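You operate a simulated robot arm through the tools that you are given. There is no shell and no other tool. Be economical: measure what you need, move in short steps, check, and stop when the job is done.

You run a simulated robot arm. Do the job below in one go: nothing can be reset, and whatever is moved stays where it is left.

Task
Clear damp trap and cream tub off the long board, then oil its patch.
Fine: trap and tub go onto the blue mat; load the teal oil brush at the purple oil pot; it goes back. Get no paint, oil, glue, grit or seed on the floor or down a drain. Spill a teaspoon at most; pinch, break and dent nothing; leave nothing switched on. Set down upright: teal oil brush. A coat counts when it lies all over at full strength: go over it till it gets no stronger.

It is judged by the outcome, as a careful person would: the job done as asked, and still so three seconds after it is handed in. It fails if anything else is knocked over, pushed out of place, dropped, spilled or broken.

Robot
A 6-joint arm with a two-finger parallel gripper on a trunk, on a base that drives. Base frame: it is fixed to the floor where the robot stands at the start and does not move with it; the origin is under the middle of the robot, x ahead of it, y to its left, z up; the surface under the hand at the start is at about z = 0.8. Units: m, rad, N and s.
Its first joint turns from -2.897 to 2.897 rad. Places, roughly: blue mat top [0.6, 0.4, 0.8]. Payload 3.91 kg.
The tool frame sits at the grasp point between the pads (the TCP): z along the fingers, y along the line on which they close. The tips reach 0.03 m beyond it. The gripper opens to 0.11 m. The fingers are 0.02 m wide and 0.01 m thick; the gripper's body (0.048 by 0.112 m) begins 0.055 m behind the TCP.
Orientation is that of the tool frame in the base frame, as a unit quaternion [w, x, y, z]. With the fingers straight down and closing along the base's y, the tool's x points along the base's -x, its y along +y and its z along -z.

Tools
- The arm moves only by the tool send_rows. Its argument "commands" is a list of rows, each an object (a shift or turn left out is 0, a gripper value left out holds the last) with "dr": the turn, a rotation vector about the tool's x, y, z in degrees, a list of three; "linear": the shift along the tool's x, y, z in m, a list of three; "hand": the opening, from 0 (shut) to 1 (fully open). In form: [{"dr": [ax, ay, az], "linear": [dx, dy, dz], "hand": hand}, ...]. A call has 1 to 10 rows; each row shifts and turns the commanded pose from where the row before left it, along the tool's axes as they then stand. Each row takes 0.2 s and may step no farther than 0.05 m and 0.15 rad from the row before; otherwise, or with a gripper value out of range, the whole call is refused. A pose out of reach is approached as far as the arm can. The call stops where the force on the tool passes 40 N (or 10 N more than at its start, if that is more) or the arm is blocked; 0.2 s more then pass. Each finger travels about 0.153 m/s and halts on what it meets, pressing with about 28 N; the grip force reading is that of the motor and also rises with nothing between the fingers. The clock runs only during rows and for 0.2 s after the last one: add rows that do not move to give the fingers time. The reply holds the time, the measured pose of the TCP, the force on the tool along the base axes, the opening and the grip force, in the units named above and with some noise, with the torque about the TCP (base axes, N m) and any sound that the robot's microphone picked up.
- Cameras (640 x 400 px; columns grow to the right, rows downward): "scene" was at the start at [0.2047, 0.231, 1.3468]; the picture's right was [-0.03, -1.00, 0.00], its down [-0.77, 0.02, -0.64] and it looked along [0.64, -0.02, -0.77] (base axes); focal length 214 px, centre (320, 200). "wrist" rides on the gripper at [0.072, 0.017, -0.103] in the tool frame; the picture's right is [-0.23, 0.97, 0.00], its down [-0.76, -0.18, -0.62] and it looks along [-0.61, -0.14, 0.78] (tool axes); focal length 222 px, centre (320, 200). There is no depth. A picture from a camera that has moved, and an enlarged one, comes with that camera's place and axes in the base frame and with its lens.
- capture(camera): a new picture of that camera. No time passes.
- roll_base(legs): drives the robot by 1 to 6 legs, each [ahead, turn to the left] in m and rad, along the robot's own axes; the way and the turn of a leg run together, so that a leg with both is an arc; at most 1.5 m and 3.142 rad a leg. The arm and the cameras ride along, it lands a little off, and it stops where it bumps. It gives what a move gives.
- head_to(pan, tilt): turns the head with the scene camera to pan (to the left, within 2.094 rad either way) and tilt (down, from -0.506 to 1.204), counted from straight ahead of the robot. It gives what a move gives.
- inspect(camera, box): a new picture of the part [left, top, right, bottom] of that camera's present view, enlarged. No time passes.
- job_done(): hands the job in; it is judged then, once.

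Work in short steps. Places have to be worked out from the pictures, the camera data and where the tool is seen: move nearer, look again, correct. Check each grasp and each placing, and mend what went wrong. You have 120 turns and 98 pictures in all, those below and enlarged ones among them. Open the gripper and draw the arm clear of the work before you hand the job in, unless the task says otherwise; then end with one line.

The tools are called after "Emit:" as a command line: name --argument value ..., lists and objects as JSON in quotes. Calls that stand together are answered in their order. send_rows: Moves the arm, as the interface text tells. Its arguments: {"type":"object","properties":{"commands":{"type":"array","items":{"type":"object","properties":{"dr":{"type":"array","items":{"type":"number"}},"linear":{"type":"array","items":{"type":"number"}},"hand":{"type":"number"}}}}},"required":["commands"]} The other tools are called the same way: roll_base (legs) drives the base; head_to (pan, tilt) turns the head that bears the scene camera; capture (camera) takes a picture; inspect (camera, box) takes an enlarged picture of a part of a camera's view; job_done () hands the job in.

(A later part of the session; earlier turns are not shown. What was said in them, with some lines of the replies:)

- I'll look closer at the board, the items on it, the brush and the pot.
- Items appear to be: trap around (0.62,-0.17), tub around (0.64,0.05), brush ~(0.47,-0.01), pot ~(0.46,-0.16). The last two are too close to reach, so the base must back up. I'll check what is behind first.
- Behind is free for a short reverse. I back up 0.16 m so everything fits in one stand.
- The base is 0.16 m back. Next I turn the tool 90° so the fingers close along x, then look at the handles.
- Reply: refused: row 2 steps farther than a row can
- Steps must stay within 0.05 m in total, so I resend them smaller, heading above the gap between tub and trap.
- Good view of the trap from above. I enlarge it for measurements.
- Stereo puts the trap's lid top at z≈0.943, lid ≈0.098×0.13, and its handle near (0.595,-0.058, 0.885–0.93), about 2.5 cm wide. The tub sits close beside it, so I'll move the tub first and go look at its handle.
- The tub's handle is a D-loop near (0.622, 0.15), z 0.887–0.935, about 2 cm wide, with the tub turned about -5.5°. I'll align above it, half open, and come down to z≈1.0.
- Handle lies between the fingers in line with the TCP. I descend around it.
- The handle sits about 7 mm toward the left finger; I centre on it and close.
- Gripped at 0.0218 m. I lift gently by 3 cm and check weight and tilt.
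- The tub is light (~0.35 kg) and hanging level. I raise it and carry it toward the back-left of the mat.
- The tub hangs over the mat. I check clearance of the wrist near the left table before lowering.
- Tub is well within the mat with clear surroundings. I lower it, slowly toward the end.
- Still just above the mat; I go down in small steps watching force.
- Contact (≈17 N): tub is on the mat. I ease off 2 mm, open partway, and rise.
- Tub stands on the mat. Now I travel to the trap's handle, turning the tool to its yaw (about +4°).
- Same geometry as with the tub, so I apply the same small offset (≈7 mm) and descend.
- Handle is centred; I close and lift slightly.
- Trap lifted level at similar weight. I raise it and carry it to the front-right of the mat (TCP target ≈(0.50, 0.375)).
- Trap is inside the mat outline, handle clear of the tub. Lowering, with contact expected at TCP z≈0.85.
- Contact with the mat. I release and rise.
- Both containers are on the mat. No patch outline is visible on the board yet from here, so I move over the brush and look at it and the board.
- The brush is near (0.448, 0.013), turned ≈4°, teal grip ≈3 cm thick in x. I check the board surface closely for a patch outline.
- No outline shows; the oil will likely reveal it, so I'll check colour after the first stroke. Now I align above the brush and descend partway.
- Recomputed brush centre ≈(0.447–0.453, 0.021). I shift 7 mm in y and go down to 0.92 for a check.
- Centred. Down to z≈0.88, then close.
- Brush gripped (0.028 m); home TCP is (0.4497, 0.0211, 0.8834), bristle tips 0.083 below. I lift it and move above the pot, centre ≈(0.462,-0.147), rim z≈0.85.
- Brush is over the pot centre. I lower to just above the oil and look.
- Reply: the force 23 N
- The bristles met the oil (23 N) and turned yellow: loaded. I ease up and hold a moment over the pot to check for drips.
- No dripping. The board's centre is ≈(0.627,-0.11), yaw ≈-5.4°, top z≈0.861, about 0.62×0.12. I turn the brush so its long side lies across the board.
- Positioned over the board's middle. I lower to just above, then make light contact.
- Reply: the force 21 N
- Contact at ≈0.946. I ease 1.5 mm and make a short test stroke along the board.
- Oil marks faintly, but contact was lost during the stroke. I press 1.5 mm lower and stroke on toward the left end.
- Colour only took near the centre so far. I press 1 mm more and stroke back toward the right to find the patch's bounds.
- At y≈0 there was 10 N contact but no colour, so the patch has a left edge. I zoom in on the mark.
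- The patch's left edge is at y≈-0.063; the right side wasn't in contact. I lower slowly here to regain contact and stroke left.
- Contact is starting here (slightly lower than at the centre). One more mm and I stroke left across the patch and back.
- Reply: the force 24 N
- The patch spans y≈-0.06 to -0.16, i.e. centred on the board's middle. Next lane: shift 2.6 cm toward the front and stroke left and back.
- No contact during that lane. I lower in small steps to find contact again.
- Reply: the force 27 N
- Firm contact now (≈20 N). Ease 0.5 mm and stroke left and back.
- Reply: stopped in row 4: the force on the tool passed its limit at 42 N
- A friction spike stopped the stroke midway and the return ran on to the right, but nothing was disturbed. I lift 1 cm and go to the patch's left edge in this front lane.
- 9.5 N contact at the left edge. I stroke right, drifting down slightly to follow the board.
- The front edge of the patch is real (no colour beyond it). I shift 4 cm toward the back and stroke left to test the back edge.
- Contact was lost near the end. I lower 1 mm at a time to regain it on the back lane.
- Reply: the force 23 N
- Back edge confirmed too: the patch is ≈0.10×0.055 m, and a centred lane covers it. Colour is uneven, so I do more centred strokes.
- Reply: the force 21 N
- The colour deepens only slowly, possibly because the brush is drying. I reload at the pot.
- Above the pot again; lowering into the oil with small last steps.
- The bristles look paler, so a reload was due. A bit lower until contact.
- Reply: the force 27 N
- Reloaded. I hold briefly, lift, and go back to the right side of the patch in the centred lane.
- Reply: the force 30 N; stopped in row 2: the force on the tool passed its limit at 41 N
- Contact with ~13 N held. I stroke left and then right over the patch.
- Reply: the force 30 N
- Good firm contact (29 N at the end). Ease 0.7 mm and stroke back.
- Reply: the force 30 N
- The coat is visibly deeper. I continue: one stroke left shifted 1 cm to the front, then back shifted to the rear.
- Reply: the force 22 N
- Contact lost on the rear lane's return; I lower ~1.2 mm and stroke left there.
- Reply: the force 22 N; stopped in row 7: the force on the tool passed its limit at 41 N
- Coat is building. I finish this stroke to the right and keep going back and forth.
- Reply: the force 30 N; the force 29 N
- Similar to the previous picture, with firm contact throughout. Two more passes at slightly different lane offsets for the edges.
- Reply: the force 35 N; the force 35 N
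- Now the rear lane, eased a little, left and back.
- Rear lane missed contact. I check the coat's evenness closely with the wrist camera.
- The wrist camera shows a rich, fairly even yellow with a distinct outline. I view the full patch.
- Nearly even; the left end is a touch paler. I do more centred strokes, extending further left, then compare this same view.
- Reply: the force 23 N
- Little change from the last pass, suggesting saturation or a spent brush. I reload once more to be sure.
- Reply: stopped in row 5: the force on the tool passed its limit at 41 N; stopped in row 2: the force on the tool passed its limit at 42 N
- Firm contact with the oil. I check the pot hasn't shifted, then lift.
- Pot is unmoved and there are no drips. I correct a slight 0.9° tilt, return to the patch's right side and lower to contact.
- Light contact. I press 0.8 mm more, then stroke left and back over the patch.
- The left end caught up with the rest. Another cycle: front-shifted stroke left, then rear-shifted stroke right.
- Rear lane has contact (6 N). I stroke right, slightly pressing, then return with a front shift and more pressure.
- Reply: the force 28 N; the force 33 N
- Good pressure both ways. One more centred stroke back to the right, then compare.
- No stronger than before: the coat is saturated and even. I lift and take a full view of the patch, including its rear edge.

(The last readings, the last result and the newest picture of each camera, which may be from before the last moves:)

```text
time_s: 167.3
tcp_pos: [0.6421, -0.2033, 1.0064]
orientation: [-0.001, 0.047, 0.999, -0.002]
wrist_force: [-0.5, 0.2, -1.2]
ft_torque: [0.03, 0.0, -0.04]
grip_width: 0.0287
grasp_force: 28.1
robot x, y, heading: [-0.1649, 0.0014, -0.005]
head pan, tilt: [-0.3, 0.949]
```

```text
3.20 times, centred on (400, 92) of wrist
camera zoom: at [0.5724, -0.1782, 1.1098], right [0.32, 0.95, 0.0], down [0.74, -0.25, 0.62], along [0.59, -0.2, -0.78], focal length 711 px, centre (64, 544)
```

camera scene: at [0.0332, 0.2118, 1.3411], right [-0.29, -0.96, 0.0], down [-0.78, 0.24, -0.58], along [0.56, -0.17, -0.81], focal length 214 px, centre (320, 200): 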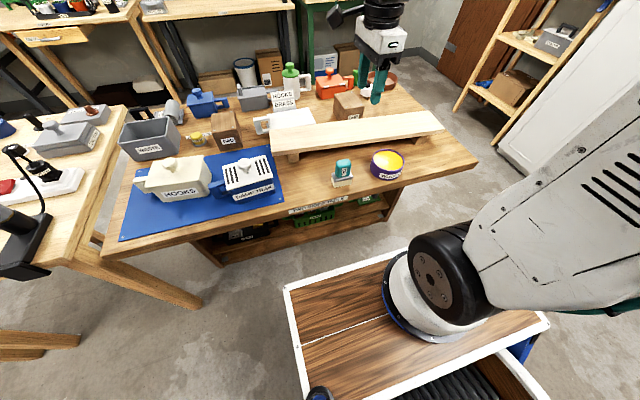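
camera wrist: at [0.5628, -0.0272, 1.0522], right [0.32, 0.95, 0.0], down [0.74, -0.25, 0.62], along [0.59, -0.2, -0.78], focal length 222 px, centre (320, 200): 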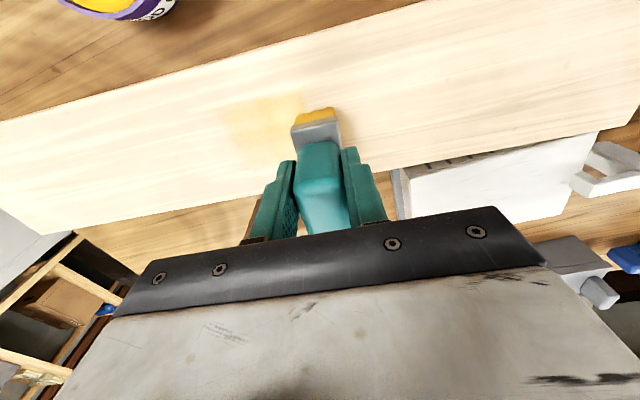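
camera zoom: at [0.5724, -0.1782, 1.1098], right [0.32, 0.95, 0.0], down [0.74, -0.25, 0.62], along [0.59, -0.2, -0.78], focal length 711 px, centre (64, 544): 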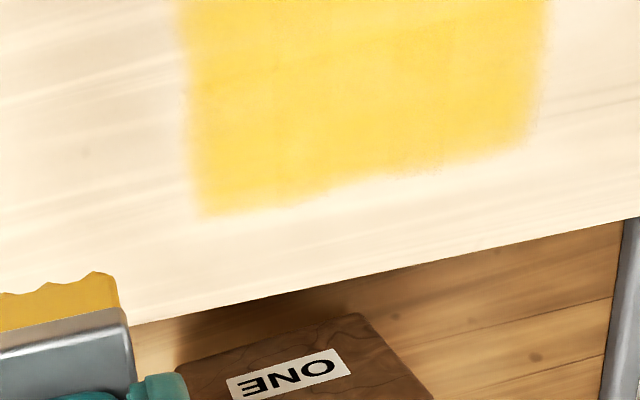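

The coat covers the whole outlined patch evenly. Now I carry the brush back above its home spot and turn it back.

Emit:
send_rows --commands '[{"linear": [0.0266, 0.0257, 0]}, {"linear": [0.0266, 0.0257, 0]}, {"linear": [0.0266, 0.0257, 0]}, {"linear": [0.0266, 0.0257, 0]}, {"linear": [0.0266, 0.0257, 0]}, {"linear": [0.0266, 0.0257, 0]}, {"linear": [0.0266, 0.0257, 0]}, {"linear": [0.0266, 0.0257, 0]}]'

Emit:
send_rows --commands '[{"dr": [0, 0, 8.06]}, {"dr": [0, 0, 8.06]}, {"dr": [0, 0, 8.06]}, {"dr": [0, 0, 8.06]}, {"dr": [0, 0, 8.06]}, {"dr": [0, 0, 8.06]}, {"dr": [0, 0, 8.06]}, {"dr": [0, 0, 8.06]}, {"dr": [0, 0, 8.06]}, {"dr": [0, 0, 8.06]}]'

Emit:
inspect --camera "scene" --box '[280, 80, 440, 200]'

```text
time_s: 169.2
tcp_pos: [0.4484, 0.0215, 1.0062]
orientation: [0.0, 0.047, 0.999, -0.002]
wrist_force: [0.5, -0.2, -1.6]
ft_torque: [0.01, 0.04, -0.01]
grip_width: 0.0282
grasp_force: 27.8
robot x, y, heading: [-0.1665, -0.003, 0.001]
head pan, tilt: [-0.3, 0.949]
```

```text
time_s: 171.3
tcp_pos: [0.4498, 0.0219, 1.0039]
orientation: [0.0, 0.683, 0.73, -0.001]
wrist_force: [-0.7, 0.2, -1.4]
ft_torque: [0.0, -0.01, 0.0]
grip_width: 0.0288
grasp_force: 28.7
robot x, y, heading: [-0.1616, 0.0012, -0.002]
head pan, tilt: [-0.3, 0.949]
```

```text
3.33 times, centred on (360, 140) of scene
camera zoom: at [0.0332, 0.2117, 1.3411], right [-0.29, -0.96, 0.0], down [-0.78, 0.24, -0.58], along [0.56, -0.17, -0.81], focal length 715 px, centre (187, 400)
```

zoom: 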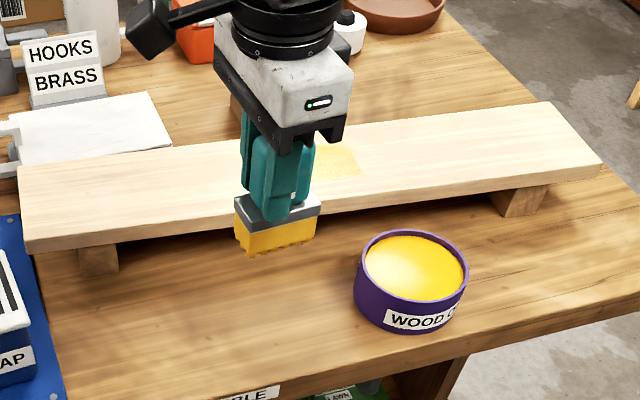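

Aligned above home. Lowering, contact expected at TCP z≈0.874.

Emit:
send_rows --commands '[{"linear": [0, 0, 0.04]}, {"linear": [0, 0, 0.04]}, {"linear": [0, 0, 0.03]}, {"linear": [0, 0, 0.011]}, {"linear": [0, 0, 0.004]}, {}]'

Emit:
send_rows --commands '[{"linear": [0, 0, 0.0015]}, {}]'

Emit:
send_rows --commands '[{"linear": [0, 0, 0.0015]}, {}]'

```text
time_s: 172.8
tcp_pos: [0.4494, 0.0213, 0.8789]
orientation: [0.001, 0.682, 0.731, -0.001]
wrist_force: [-1.2, -0.5, -0.8]
ft_torque: [0.01, 0.0, -0.01]
grip_width: 0.0287
grasp_force: 28.1
robot x, y, heading: [-0.165, 0.0009, -0.001]
head pan, tilt: [-0.3, 0.949]
```

```text
time_s: 173.3
tcp_pos: [0.4506, 0.0206, 0.8767]
orientation: [0.001, 0.682, 0.731, -0.001]
wrist_force: [0.7, 0.4, 0.1]
ft_torque: [-0.02, -0.05, -0.01]
grip_width: 0.0288
grasp_force: 27.9
robot x, y, heading: [-0.1596, -0.0039, -0.001]
head pan, tilt: [-0.3, 0.949]
```

```text
time_s: 173.9
tcp_pos: [0.4498, 0.0211, 0.8754]
orientation: [0.001, 0.682, 0.731, -0.002]
wrist_force: [0.0, 0.8, -0.7]
ft_torque: [0.0, 0.0, -0.03]
grip_width: 0.0286
grasp_force: 28.1
robot x, y, heading: [-0.163, -0.0016, 0.003]
head pan, tilt: [-0.3, 0.949]
```

Emit:
send_rows --commands '[{"linear": [0, 0, 0.0012]}, {}]'

Emit:
send_rows --commands '[{"linear": [0, 0, 0.001]}, {}]'

Emit:
inspect --camera "scene" --box '[300, 120, 420, 200]'

```text
time_s: 174.6
tcp_pos: [0.4501, 0.0212, 0.8744]
orientation: [0.001, 0.682, 0.731, -0.002]
wrist_force: [0.4, 0.7, -0.9]
ft_torque: [-0.02, -0.01, 0.03]
grip_width: 0.0285
grasp_force: 28.6
robot x, y, heading: [-0.166, 0.0028, 0.002]
head pan, tilt: [-0.3, 0.949]
```

```text
time_s: 175.2
tcp_pos: [0.4501, 0.0216, 0.8728]
orientation: [0.001, 0.682, 0.731, -0.002]
wrist_force: [-0.3, -0.2, -0.6]
ft_torque: [0.03, -0.01, -0.02]
grip_width: 0.0289
grasp_force: 28.2
robot x, y, heading: [-0.1645, 0.0026, 0.001]
head pan, tilt: [-0.3, 0.949]
```

```text
5.00 times, centred on (360, 160) of scene
camera zoom: at [0.0332, 0.2117, 1.3411], right [-0.29, -0.96, 0.0], down [-0.78, 0.24, -0.58], along [0.56, -0.17, -0.81], focal length 1072 px, centre (120, 400)
```

zoom: 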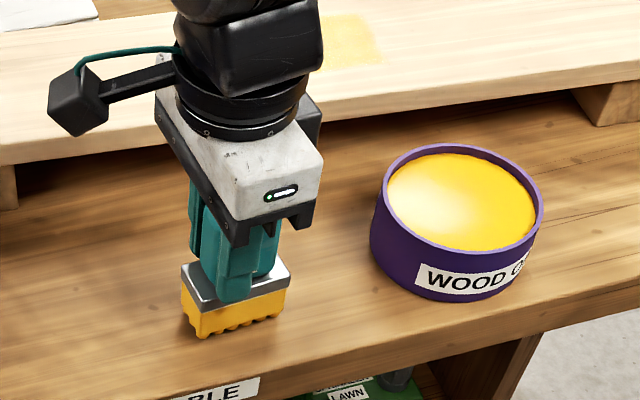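

Nearly down and very close to its original outline (≈3 mm off in y). I nudge 3 mm and continue down.

Emit:
send_rows --commands '[{"linear": [0.003, 0, 0.001]}, {}]'

Emit:
send_rows --commands '[{"linear": [0, 0, 0.001]}, {}]'

Emit:
send_rows --commands '[{"linear": [0, 0, 0.0008]}, {}]'

```text
time_s: 175.8
tcp_pos: [0.4493, 0.0264, 0.8729]
orientation: [0.001, 0.682, 0.731, -0.002]
wrist_force: [-0.2, -0.3, -0.9]
ft_torque: [0.02, -0.01, 0.01]
grip_width: 0.0287
grasp_force: 28.4
robot x, y, heading: [-0.1663, -0.0015, 0.006]
head pan, tilt: [-0.3, 0.949]
```

```text
time_s: 176.3
tcp_pos: [0.4497, 0.0242, 0.8718]
orientation: [0.001, 0.682, 0.731, -0.002]
wrist_force: [-0.1, 0.1, -0.6]
ft_torque: [-0.01, -0.03, 0.02]
grip_width: 0.0286
grasp_force: 28.1
robot x, y, heading: [-0.1657, 0.0033, 0.003]
head pan, tilt: [-0.3, 0.949]
```

```text
time_s: 176.9
tcp_pos: [0.4489, 0.0249, 0.8707]
orientation: [0.0, 0.682, 0.731, -0.002]
wrist_force: [0.1, -0.3, -1.1]
ft_torque: [0.01, 0.03, 0.0]
grip_width: 0.0285
grasp_force: 28.0
robot x, y, heading: [-0.1631, 0.0004, -0.001]
head pan, tilt: [-0.3, 0.949]
```

Emit:
send_rows --commands '[{"linear": [0, 0, 0.001]}, {}]'

Emit:
send_rows --commands '[{"linear": [0, 0, 0.001]}, {}]'

Emit:
send_rows --commands '[{"linear": [0, 0, 0.0008]}, {}]'

```text
time_s: 177.6
tcp_pos: [0.4503, 0.0245, 0.8704]
orientation: [0.001, 0.683, 0.731, -0.001]
wrist_force: [-2.7, 1.4, 8.1]
ft_torque: [0.26, 0.18, 0.08]
grip_width: 0.0286
grasp_force: 27.8
robot x, y, heading: [-0.1635, 0.0006, 0.01]
head pan, tilt: [-0.3, 0.949]
```

```text
time_s: 178.2
tcp_pos: [0.4507, 0.0258, 0.8707]
orientation: [0.002, 0.682, 0.731, 0.0]
wrist_force: [-5.1, -5.5, 34.3]
ft_torque: [0.04, 0.33, 0.02]
grip_width: 0.0284
grasp_force: 28.0
robot x, y, heading: [-0.1636, 0.0, 0.002]
head pan, tilt: [-0.3, 0.949]
```

```text
time_s: 178.6
tcp_pos: [0.4496, 0.0251, 0.8694]
orientation: [0.002, 0.681, 0.732, -0.001]
wrist_force: [-6.4, -2.0, 20.6]
ft_torque: [0.29, 0.48, 0.15]
grip_width: 0.0289
grasp_force: 28.3
robot x, y, heading: [-0.163, 0.0008, -0.0]
head pan, tilt: [-0.3, 0.949]
stopped in row 2: the force on the tool passed its limit at 46 N (the readings are from after the stop); the commanded pose is now the measured one
```

The bristles stand on the table. I ease off 1 mm, open slowly, and rise straight up.

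Emit:
send_rows --commands '[{"linear": [0, 0, -0.0012]}, {"hand": 0.3}, {"hand": 0.4}, {"hand": 0.5}, {"hand": 0.55}, {}]'

Emit:
send_rows --commands '[{"linear": [0, 0, -0.02]}, {"linear": [0, 0, -0.04]}, {"linear": [0, 0, -0.04]}, {"linear": [0, 0, -0.04]}, {"linear": [0, 0, -0.04]}, {"linear": [0, 0, -0.04]}]'

Emit:
inspect --camera "scene" --box '[300, 120, 420, 200]'

```text
time_s: 180.0
tcp_pos: [0.4501, 0.0259, 0.8716]
orientation: [0.002, 0.682, 0.731, -0.002]
wrist_force: [-0.2, -0.2, 0.4]
ft_torque: [-0.02, 0.02, 0.02]
grip_width: 0.0605
grasp_force: 0.0
robot x, y, heading: [-0.1633, -0.0025, -0.003]
head pan, tilt: [-0.3, 0.949]
```

```text
time_s: 181.4
tcp_pos: [0.4508, 0.0274, 1.093]
orientation: [0.001, 0.682, 0.731, -0.001]
wrist_force: [0.7, 0.9, -0.8]
ft_torque: [-0.05, 0.02, -0.03]
grip_width: 0.0604
grasp_force: 0.0
robot x, y, heading: [-0.1647, 0.0015, -0.002]
head pan, tilt: [-0.3, 0.949]
```

```text
5.00 times, centred on (360, 160) of scene
camera zoom: at [0.0334, 0.2116, 1.341], right [-0.3, -0.96, 0.0], down [-0.78, 0.24, -0.58], along [0.56, -0.17, -0.81], focal length 1072 px, centre (120, 400)
```

zoom: 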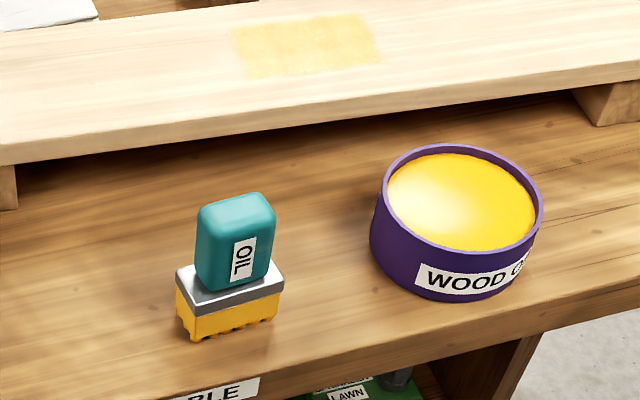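

The brush stands upright at its original spot. I open fully, lift the arm clear and take a last overall look.

Emit:
send_rows --commands '[{"linear": [-0.04, 0, -0.02], "hand": 1.0}, {"linear": [-0.04, 0, 0]}, {"linear": [-0.04, 0, 0]}, {"linear": [-0.04, 0, 0]}, {}]'

Emit:
head_to --pan -0.1 --tilt 0.9

Emit:
capture --camera "scene"

Emit:
inspect --camera "wrist" --box '[200, 0, 640, 240]'

```text
time_s: 182.6
tcp_pos: [0.4622, -0.1319, 1.112]
orientation: [0.001, 0.682, 0.731, -0.001]
wrist_force: [-0.2, 0.7, -0.5]
ft_torque: [0.03, -0.04, -0.02]
grip_width: 0.1099
grasp_force: 0.0
robot x, y, heading: [-0.1656, -0.001, -0.002]
head pan, tilt: [-0.3, 0.949]
```

```text
time_s: 183.4
tcp_pos: [0.4631, -0.1317, 1.1131]
orientation: [0.002, 0.682, 0.731, 0.0]
wrist_force: [-0.5, 0.0, -0.1]
ft_torque: [0.0, 0.02, -0.01]
grip_width: 0.1099
grasp_force: 0.0
robot x, y, heading: [-0.165, 0.0, -0.002]
head pan, tilt: [-0.099, 0.901]
```

```text
11 pictures are left
camera scene: at [0.0389, 0.2256, 1.3447], right [-0.1, -0.99, 0.0], down [-0.78, 0.08, -0.62], along [0.62, -0.06, -0.78], focal length 214 px, centre (320, 200)
```

scene: 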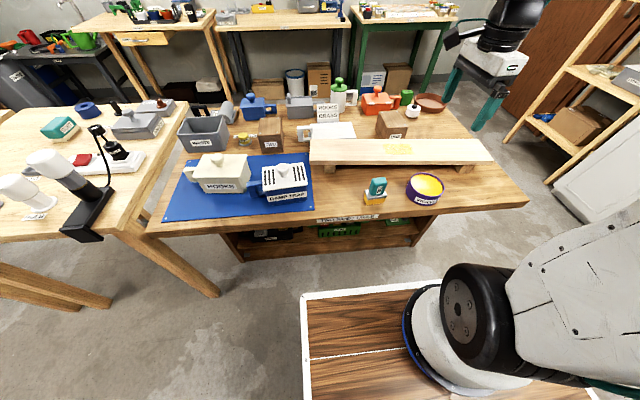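

```text
1.45 times, centred on (420, 120) of wrist
camera zoom: at [0.4748, -0.0575, 1.2155], right [0.99, -0.16, 0.0], down [-0.13, -0.77, 0.63], along [-0.1, -0.62, -0.78], focal length 323 px, centre (174, 316)
```

zoom: 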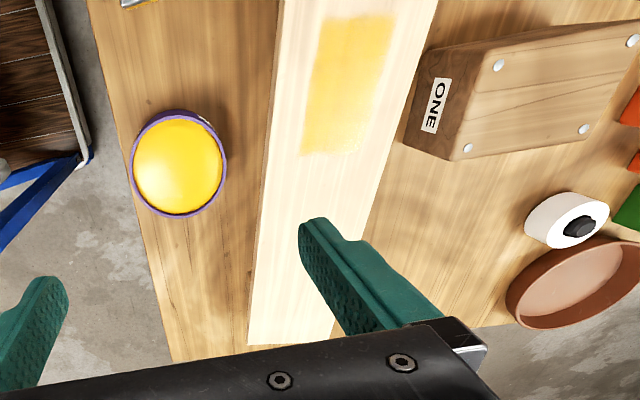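

All is in place. One close check of the coat's evenness from above.

Emit:
inspect --camera "wrist" --box '[390, 0, 500, 115]'

```text
3.48 times, centred on (445, 58) of wrist
camera zoom: at [0.4748, -0.0575, 1.2155], right [0.99, -0.16, 0.0], down [-0.13, -0.77, 0.63], along [-0.1, -0.62, -0.78], focal length 773 px, centre (-115, 696)
```

zoom: 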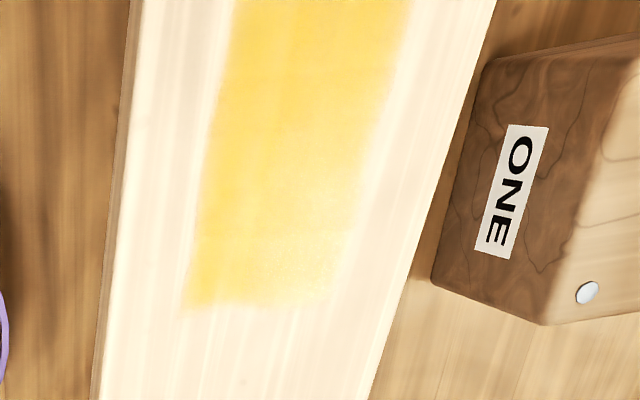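

The right end looks paler here, though it looked deepest in close view; probably glare. I shift the camera to check.

Emit:
send_rows --commands '[{"linear": [-0.04, 0.03, 0]}, {"linear": [-0.04, 0.03, 0]}, {"linear": [0, 0.03, 0]}, {"linear": [0, 0.03, 0]}, {}]'

Emit:
capture --camera "wrist"

```text
time_s: 184.6
tcp_pos: [0.588, -0.2037, 1.1111]
orientation: [0.002, 0.682, 0.731, -0.002]
wrist_force: [0.1, 0.2, -0.6]
ft_torque: [0.01, 0.03, -0.01]
grip_width: 0.1101
grasp_force: 0.1
robot x, y, heading: [-0.1623, 0.0012, 0.0]
head pan, tilt: [-0.099, 0.901]
```

```text
8 pictures are left
camera wrist: at [0.6004, -0.1298, 1.216], right [0.99, -0.16, 0.0], down [-0.13, -0.77, 0.63], along [-0.1, -0.62, -0.78], focal length 222 px, centre (320, 200)
```

wrist: 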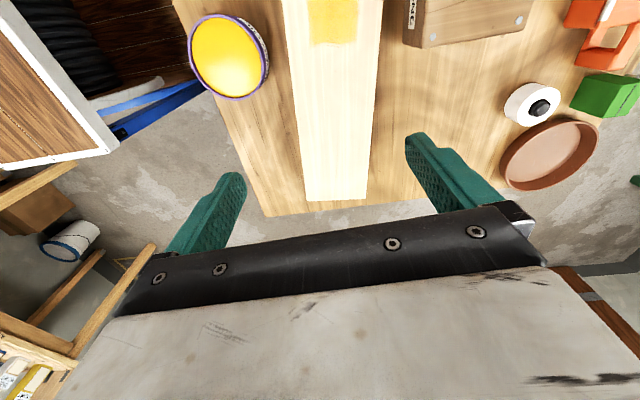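

Emit:
inspect --camera "wrist" --box '[290, 0, 390, 62]'

```text
6.40 times, centred on (340, 31) of wrist
camera zoom: at [0.6004, -0.1298, 1.216], right [0.99, -0.16, 0.0], down [-0.13, -0.77, 0.63], along [-0.1, -0.62, -0.78], focal length 1422 px, centre (192, 1282)
```

zoom: 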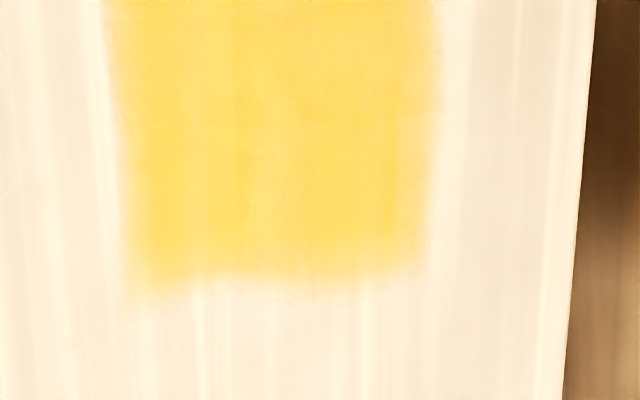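

From this angle the right end is as deep as the rest, so the pale look was glare. Everything is placed, the arm is clear and the gripper open: I hand in.

Emit:
job_done

```text
The job is handed in.
```

The damp trap and cream tub are on the blue mat. The long board's patch, about 10 × 5.5 cm at its middle, is oiled evenly, and the last passes made it no stronger. The teal oil brush is back upright in its spot, and I saw no spills.
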